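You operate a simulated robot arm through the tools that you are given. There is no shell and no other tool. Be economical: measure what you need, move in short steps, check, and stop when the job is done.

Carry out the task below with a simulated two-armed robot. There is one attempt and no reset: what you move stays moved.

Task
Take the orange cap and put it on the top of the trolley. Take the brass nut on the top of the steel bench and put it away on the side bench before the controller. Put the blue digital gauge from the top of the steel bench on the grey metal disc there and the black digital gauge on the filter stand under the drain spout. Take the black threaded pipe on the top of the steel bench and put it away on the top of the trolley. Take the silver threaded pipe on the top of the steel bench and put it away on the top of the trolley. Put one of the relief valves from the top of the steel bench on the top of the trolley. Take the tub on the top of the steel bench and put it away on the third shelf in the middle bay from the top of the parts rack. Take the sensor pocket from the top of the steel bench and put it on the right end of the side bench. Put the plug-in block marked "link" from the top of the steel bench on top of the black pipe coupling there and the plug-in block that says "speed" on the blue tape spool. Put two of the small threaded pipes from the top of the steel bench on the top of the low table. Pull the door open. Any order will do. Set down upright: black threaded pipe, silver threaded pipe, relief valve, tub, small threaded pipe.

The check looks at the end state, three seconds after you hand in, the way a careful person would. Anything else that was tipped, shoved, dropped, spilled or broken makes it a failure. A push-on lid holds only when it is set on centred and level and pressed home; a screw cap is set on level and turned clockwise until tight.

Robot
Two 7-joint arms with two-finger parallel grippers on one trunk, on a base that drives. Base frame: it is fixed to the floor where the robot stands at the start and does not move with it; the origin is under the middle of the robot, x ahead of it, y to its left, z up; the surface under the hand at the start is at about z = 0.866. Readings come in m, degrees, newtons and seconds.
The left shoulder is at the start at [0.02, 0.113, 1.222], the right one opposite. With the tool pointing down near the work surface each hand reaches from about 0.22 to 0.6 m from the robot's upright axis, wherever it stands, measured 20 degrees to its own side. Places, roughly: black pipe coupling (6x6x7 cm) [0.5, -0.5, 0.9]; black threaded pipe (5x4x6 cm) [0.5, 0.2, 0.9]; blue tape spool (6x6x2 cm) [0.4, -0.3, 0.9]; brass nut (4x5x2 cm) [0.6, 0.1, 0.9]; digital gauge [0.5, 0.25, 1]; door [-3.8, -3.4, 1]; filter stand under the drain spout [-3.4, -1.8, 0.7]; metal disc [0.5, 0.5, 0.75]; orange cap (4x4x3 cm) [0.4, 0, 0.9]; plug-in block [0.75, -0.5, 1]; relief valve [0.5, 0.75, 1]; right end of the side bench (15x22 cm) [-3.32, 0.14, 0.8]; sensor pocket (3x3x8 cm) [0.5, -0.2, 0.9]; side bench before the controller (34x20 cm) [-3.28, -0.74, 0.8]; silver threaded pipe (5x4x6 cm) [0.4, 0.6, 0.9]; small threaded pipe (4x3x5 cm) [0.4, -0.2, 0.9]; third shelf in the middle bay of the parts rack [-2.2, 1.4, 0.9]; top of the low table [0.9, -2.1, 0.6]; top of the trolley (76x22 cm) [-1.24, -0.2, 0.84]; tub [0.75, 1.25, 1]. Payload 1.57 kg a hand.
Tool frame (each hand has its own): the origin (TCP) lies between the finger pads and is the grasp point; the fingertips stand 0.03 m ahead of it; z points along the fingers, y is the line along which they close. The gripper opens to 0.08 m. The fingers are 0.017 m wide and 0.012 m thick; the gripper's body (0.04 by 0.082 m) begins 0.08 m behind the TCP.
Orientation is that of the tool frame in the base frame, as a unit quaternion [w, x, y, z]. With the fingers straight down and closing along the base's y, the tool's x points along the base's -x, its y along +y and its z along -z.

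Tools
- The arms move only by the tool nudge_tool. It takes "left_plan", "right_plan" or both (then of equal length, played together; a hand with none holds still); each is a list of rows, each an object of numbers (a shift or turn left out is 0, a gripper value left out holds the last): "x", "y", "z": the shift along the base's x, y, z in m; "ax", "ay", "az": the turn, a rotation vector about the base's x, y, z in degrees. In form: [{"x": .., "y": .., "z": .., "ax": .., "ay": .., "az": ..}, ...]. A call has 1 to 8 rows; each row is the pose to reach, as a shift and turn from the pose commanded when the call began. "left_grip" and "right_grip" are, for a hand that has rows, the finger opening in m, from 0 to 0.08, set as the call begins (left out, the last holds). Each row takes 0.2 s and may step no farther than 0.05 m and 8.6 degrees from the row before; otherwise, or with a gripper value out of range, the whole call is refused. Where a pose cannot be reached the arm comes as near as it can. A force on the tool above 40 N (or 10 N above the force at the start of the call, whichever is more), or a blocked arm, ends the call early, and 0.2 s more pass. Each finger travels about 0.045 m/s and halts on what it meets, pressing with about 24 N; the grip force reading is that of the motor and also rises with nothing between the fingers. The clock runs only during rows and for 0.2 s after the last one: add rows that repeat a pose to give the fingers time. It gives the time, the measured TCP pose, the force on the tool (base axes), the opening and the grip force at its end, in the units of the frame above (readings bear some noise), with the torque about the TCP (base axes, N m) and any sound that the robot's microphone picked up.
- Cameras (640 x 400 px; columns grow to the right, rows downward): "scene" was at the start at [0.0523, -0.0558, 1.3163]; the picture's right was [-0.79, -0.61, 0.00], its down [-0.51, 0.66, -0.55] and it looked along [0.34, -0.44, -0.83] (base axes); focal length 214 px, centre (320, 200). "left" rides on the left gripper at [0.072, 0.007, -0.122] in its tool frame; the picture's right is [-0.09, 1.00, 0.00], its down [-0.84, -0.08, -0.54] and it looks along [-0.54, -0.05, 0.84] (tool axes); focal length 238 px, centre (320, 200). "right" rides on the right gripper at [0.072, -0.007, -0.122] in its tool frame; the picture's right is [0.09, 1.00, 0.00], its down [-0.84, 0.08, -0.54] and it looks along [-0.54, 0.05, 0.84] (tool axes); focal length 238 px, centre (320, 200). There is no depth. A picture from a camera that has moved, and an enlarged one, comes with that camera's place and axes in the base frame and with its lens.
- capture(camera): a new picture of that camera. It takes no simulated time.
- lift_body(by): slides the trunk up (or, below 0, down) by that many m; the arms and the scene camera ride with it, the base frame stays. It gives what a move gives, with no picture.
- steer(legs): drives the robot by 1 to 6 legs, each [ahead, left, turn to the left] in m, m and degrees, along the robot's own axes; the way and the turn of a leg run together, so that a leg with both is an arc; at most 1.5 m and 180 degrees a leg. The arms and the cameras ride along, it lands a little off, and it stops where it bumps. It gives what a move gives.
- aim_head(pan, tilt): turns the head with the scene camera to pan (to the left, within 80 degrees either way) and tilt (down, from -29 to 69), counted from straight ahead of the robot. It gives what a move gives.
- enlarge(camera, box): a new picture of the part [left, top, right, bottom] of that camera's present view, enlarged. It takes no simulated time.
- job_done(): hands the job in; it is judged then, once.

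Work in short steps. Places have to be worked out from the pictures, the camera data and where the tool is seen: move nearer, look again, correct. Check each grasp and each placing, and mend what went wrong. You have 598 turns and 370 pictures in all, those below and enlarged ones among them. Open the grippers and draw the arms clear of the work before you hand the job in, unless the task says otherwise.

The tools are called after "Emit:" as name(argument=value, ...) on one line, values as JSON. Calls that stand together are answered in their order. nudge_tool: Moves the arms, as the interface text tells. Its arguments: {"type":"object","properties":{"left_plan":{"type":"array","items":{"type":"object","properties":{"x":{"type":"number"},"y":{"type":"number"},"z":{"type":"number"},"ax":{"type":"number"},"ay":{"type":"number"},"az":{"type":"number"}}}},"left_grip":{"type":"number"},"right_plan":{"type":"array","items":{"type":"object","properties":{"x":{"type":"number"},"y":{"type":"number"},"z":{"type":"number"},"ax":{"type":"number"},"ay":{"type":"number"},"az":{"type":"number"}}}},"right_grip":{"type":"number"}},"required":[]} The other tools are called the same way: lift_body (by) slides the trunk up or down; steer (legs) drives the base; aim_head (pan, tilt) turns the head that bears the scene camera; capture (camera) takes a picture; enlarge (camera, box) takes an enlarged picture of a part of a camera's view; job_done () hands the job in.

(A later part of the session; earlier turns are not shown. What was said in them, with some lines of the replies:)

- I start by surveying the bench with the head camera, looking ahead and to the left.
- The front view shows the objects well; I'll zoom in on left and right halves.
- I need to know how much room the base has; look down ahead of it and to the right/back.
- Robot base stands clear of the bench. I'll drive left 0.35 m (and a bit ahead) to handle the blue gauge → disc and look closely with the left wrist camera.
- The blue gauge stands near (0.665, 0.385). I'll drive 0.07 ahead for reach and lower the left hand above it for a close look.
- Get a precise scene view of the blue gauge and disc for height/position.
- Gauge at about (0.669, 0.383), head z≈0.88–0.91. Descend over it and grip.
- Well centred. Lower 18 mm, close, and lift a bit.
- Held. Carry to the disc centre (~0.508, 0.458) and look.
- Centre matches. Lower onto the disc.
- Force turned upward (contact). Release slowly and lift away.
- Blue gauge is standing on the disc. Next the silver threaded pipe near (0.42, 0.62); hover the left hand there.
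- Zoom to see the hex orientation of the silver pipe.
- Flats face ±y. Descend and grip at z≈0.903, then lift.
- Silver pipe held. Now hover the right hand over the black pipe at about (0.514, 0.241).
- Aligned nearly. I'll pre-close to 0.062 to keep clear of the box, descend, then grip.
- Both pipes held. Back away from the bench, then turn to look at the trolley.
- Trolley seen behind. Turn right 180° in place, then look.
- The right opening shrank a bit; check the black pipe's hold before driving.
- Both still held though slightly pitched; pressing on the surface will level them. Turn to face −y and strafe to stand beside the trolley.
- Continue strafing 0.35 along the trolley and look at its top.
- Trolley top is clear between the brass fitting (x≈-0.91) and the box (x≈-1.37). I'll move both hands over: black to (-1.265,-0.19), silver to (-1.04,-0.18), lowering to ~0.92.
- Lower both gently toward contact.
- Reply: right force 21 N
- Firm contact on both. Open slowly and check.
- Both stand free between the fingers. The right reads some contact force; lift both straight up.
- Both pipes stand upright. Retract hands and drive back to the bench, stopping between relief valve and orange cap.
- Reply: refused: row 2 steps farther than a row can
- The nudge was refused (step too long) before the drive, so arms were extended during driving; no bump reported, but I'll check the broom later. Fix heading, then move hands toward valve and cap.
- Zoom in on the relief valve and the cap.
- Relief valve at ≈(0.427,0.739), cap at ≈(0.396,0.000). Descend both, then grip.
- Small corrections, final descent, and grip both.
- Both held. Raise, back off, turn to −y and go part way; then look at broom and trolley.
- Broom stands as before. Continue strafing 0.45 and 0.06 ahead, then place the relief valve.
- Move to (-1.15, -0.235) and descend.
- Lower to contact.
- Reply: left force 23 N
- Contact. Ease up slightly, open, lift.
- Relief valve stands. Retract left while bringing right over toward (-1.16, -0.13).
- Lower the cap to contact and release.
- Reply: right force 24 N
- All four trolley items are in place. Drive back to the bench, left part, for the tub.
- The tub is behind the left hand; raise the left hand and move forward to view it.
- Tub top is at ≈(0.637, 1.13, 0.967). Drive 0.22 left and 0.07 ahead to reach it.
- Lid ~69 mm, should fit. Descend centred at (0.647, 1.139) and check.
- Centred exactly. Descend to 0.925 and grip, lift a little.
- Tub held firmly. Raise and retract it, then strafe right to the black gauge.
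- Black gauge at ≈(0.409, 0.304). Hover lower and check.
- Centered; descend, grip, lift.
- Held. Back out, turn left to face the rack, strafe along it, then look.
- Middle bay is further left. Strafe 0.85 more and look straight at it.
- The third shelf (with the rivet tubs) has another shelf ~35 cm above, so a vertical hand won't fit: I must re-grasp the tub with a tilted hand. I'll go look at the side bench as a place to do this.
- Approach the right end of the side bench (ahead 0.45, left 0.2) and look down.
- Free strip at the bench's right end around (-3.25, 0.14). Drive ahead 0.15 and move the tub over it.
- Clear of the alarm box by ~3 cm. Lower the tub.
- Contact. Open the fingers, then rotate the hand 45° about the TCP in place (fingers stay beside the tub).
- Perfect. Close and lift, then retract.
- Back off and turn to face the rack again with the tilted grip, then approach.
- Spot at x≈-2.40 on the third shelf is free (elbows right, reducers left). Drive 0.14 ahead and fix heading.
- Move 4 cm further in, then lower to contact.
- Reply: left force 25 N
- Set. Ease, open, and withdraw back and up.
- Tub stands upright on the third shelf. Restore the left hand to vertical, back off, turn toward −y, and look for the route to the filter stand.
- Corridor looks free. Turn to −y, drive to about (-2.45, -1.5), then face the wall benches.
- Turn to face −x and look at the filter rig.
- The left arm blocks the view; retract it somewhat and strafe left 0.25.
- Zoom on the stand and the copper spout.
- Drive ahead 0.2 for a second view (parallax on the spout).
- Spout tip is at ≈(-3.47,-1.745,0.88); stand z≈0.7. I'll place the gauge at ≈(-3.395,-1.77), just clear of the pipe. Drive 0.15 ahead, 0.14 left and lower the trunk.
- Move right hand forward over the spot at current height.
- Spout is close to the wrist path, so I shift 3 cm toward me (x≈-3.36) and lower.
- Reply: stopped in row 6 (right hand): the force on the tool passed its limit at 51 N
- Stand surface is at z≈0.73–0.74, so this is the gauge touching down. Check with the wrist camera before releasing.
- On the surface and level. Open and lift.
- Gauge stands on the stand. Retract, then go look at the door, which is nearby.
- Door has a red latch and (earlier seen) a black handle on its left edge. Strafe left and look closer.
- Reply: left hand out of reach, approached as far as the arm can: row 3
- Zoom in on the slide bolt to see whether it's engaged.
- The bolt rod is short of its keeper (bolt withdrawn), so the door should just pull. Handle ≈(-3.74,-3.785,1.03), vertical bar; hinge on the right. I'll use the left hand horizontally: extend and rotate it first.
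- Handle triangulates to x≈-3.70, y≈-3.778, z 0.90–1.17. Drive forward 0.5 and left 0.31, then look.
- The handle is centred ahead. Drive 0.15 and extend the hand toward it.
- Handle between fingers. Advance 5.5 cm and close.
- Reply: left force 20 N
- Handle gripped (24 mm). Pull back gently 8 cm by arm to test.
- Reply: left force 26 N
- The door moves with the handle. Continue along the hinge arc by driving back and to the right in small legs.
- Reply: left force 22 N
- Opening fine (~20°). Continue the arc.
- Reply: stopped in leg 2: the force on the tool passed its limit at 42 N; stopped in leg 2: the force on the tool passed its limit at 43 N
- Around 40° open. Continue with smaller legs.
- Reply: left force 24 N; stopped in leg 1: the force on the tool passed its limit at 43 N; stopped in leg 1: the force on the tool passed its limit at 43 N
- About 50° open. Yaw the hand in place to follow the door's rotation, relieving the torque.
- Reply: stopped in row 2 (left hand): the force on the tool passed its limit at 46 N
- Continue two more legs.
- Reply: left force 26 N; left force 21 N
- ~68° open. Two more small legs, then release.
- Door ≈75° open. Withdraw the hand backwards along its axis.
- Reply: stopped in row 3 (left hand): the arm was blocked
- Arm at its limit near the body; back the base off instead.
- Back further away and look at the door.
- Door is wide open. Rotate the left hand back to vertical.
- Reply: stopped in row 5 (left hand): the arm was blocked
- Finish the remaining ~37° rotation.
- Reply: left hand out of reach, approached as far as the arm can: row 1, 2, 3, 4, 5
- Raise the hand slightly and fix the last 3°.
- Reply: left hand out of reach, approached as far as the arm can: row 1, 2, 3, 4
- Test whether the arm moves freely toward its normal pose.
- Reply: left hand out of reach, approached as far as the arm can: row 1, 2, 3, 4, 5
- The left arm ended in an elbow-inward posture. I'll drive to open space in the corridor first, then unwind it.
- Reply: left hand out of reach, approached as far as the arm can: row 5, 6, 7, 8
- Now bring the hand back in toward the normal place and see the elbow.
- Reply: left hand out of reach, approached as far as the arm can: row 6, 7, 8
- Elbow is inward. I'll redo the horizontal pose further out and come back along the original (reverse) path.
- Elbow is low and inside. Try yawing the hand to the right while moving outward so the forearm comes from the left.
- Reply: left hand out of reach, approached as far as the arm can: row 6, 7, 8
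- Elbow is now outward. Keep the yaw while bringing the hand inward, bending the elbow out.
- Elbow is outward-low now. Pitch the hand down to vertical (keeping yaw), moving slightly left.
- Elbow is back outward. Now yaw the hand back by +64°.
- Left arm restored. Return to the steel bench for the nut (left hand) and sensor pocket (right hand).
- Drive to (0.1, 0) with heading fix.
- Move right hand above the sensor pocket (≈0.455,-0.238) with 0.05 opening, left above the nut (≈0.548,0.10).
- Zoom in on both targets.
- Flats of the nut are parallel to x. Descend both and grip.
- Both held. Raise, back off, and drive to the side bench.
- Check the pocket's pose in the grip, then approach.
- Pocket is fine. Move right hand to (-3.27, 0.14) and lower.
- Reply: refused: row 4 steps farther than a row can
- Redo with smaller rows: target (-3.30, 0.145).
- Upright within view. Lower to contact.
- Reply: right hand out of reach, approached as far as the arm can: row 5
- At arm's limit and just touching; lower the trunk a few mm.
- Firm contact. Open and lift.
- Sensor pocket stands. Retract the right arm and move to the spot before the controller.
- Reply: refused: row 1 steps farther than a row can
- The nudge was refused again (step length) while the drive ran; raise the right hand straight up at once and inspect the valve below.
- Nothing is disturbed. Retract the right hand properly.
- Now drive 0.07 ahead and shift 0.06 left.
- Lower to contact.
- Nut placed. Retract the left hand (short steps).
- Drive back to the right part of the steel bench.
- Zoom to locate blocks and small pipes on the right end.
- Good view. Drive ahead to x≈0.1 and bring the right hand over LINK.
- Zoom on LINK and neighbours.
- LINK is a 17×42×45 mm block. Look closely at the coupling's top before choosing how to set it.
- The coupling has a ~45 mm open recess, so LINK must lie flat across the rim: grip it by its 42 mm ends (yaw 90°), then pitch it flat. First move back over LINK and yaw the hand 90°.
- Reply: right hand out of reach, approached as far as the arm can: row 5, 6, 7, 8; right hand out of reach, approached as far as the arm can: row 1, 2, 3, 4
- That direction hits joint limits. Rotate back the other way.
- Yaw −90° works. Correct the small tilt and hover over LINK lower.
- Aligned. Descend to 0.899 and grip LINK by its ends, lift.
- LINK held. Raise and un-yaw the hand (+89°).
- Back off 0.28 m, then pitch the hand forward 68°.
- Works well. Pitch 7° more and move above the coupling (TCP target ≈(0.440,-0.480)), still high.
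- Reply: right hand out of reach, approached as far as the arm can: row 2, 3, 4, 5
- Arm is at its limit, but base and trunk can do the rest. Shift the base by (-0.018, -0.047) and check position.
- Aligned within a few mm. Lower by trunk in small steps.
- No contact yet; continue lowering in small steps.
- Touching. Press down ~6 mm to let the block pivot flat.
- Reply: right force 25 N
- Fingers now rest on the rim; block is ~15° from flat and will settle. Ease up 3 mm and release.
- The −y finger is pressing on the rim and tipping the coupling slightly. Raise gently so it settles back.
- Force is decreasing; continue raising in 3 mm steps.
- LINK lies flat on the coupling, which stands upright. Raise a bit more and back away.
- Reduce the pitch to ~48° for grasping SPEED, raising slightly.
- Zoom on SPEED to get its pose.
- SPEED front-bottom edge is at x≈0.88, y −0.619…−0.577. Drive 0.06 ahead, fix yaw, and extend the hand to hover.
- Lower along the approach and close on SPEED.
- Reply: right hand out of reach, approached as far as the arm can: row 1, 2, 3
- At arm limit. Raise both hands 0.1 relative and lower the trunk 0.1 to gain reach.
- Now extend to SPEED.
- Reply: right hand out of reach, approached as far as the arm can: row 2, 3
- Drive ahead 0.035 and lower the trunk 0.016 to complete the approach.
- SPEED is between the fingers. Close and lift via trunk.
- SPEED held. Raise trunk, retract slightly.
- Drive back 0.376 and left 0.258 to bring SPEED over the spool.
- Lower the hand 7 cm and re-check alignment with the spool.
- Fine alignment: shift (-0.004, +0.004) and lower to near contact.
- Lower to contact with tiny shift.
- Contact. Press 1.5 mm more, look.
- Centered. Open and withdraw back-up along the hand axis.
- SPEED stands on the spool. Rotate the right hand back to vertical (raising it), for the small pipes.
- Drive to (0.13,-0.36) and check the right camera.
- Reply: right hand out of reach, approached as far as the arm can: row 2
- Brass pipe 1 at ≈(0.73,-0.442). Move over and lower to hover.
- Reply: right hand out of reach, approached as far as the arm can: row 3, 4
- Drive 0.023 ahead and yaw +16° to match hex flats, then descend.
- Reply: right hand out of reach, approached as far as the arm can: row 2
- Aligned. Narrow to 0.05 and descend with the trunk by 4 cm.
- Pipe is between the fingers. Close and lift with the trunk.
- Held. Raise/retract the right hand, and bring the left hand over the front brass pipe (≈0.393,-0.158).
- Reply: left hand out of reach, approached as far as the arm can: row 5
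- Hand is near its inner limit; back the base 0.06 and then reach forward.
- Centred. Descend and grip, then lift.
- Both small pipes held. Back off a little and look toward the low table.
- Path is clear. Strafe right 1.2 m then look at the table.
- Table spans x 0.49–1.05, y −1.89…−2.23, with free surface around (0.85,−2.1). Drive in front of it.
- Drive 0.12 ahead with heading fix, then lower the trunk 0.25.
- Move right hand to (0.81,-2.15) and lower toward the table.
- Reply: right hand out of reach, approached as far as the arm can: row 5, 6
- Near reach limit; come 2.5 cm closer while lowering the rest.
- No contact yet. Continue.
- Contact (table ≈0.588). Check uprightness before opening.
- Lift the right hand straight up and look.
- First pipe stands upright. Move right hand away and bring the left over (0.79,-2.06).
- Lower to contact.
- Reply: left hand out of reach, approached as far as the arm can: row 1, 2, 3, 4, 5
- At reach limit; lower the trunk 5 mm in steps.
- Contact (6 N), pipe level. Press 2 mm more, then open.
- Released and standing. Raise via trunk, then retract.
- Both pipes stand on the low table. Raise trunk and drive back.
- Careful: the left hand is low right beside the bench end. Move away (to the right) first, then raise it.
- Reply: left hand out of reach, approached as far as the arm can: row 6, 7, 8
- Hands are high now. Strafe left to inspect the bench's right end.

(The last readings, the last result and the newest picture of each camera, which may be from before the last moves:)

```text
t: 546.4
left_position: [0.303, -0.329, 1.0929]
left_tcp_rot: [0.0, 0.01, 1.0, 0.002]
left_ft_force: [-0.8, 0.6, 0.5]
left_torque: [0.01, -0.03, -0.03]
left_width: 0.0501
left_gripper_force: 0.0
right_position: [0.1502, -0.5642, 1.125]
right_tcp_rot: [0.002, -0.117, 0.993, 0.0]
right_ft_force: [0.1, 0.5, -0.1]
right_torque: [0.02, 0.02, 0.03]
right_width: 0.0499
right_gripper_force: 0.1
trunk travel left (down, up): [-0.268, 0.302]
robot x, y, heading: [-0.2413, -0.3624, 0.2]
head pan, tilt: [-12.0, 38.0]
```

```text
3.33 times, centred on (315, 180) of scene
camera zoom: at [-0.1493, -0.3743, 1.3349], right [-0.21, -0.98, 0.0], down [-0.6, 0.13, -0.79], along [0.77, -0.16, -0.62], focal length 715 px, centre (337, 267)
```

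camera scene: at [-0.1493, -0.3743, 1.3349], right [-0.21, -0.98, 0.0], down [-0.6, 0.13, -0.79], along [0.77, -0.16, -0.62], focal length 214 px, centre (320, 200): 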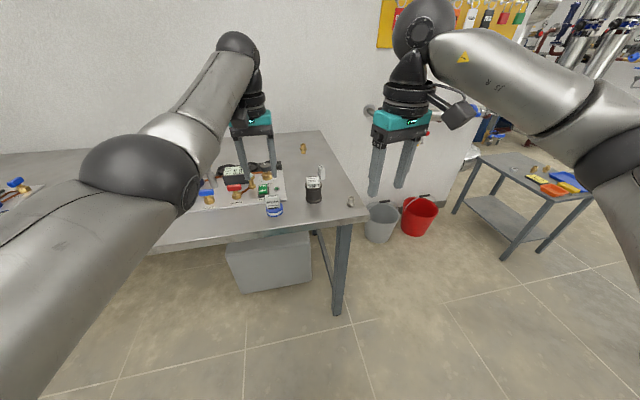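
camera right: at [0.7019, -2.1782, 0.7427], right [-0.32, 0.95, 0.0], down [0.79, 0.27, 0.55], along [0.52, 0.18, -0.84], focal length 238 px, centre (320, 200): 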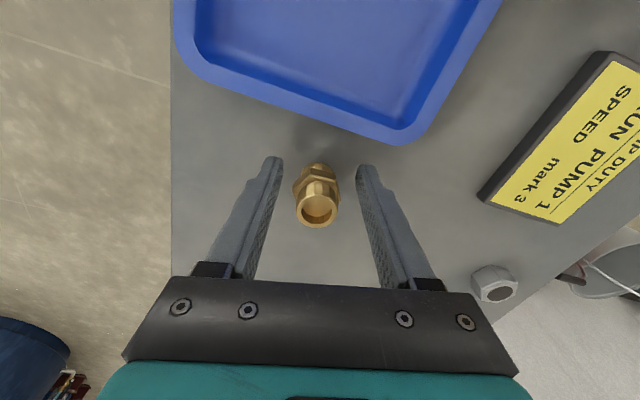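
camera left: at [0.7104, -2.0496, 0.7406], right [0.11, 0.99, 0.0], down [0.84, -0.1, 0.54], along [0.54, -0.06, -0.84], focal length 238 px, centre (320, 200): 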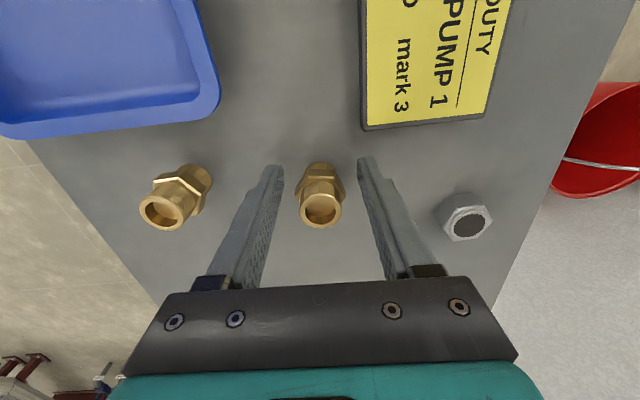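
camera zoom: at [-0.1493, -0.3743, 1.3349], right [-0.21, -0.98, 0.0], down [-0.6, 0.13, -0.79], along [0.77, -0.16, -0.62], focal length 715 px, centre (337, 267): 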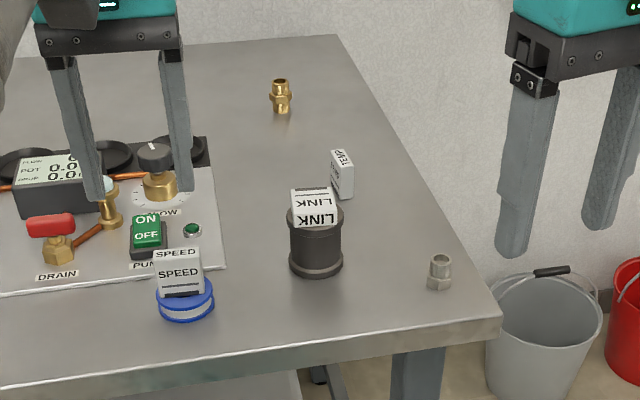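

Bench is in order. Open grippers fully, move to the open spot at y≈0.35 and check the trolley once more.

Emit:
nudge_tool(left_grip=0.08, right_grip=0.08, left_plan=[{}, {}, {}], right_plan=[{}, {}, {}])

Emit:
steer(legs=[[0, 0.72, 0], [-0.1, 0, 0], [0, 0, -100]])

Emit:
aim_head(pan=-35, tilt=30)

Emit:
capture(camera="scene")

```text
t: 547.2
left_position: [0.3044, -0.3295, 1.0931]
left_tcp_rot: [0.0, 0.011, 1.0, 0.001]
left_ft_force: [0.2, -0.4, -0.4]
left_torque: [0.0, -0.01, 0.0]
left_width: 0.08
left_gripper_force: 0.1
right_position: [0.1513, -0.5659, 1.1246]
right_tcp_rot: [0.003, -0.118, 0.993, 0.001]
right_ft_force: [-0.6, 0.6, 0.5]
right_torque: [-0.02, 0.01, 0.0]
right_width: 0.0798
right_gripper_force: 0.1
trunk travel left (down, up): [-0.268, 0.302]
robot x, y, heading: [-0.247, -0.3536, 0.1]
head pan, tilt: [-12.0, 38.0]
```

```text
t: 556.1
left_position: [-0.42, -0.173, 1.0924]
left_tcp_rot: [0.001, 0.78, 0.626, 0.001]
left_ft_force: [0.2, -0.1, -0.9]
left_torque: [0.0, -0.01, 0.0]
left_width: 0.08
left_gripper_force: 0.1
right_position: [-0.621, 0.0235, 1.1238]
right_tcp_rot: [0.002, 0.695, 0.719, -0.002]
right_ft_force: [-0.5, -1.2, -0.6]
right_torque: [0.02, 0.0, -0.01]
right_width: 0.0801
right_gripper_force: 0.0
trunk travel left (down, up): [-0.268, 0.302]
robot x, y, heading: [-0.3371, 0.3678, -101.6]
head pan, tilt: [-12.0, 38.0]
```

```text
t: 557.0
left_position: [-0.4199, -0.1718, 1.0928]
left_tcp_rot: [0.002, 0.781, 0.625, 0.001]
left_ft_force: [0.1, 0.0, -0.1]
left_torque: [0.02, 0.02, 0.02]
left_width: 0.0797
left_gripper_force: 0.1
right_position: [-0.6206, 0.0244, 1.125]
right_tcp_rot: [0.001, 0.696, 0.719, -0.002]
right_ft_force: [1.3, -0.2, -0.3]
right_torque: [0.0, 0.02, 0.0]
right_width: 0.08
right_gripper_force: 0.1
trunk travel left (down, up): [-0.268, 0.302]
robot x, y, heading: [-0.3351, 0.3704, -101.5]
head pan, tilt: [-35.0, 30.0]
```

```text
146 pictures are left
camera scene: at [-0.4057, 0.297, 1.3473], right [-0.69, 0.73, 0.0], down [0.36, 0.34, -0.87], along [-0.63, -0.6, -0.5], focal length 214 px, centre (320, 200)
```

scene: 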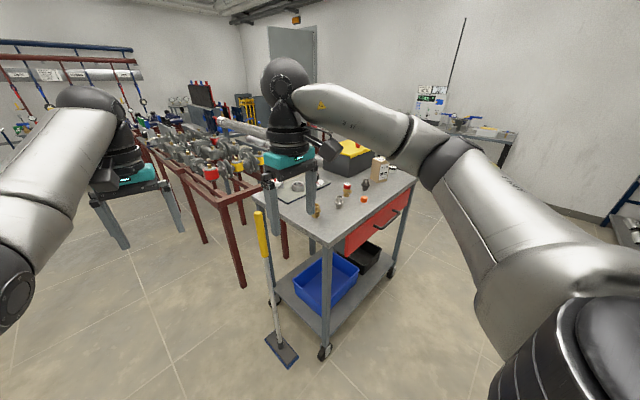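

Zoom on trolley and door for a last check.

Emit:
enlarge(camera="scene", box=[230, 20, 430, 220])

```text
2.00 times, centred on (330, 120) of scene
camera zoom: at [-0.4057, 0.297, 1.3473], right [-0.69, 0.73, 0.0], down [0.36, 0.34, -0.87], along [-0.63, -0.6, -0.5], focal length 429 px, centre (300, 360)
```

zoom: 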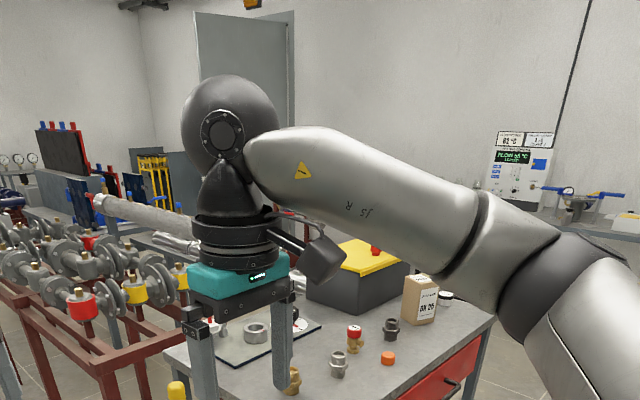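

All items check out and both arms are clear of the work, with open grippers; handing in.

Emit:
job_done()

```text
The job is handed in.
```

I completed every item on the list and handed the job in. The grippers are open and the arms are clear of the work.

- **LINK block:** it lies flat on its side across the coupling's rim. Standing up, it could have slipped into the coupling's open end.
- **Coupling:** a finger tipped it slightly while I released the LINK block. It settled back upright and stayed upright in later pictures.
- **Black gauge:** it stands about 10 cm in front of the drain spout's tip, not directly below it, so the hand would not hit the pipe.
- **Collision risk:** on three drives an arm was more exposed than I intended: once over the trolley, once over the side bench, and once low beside the steel bench. No bump was reported and later pictures showed nothing moved.
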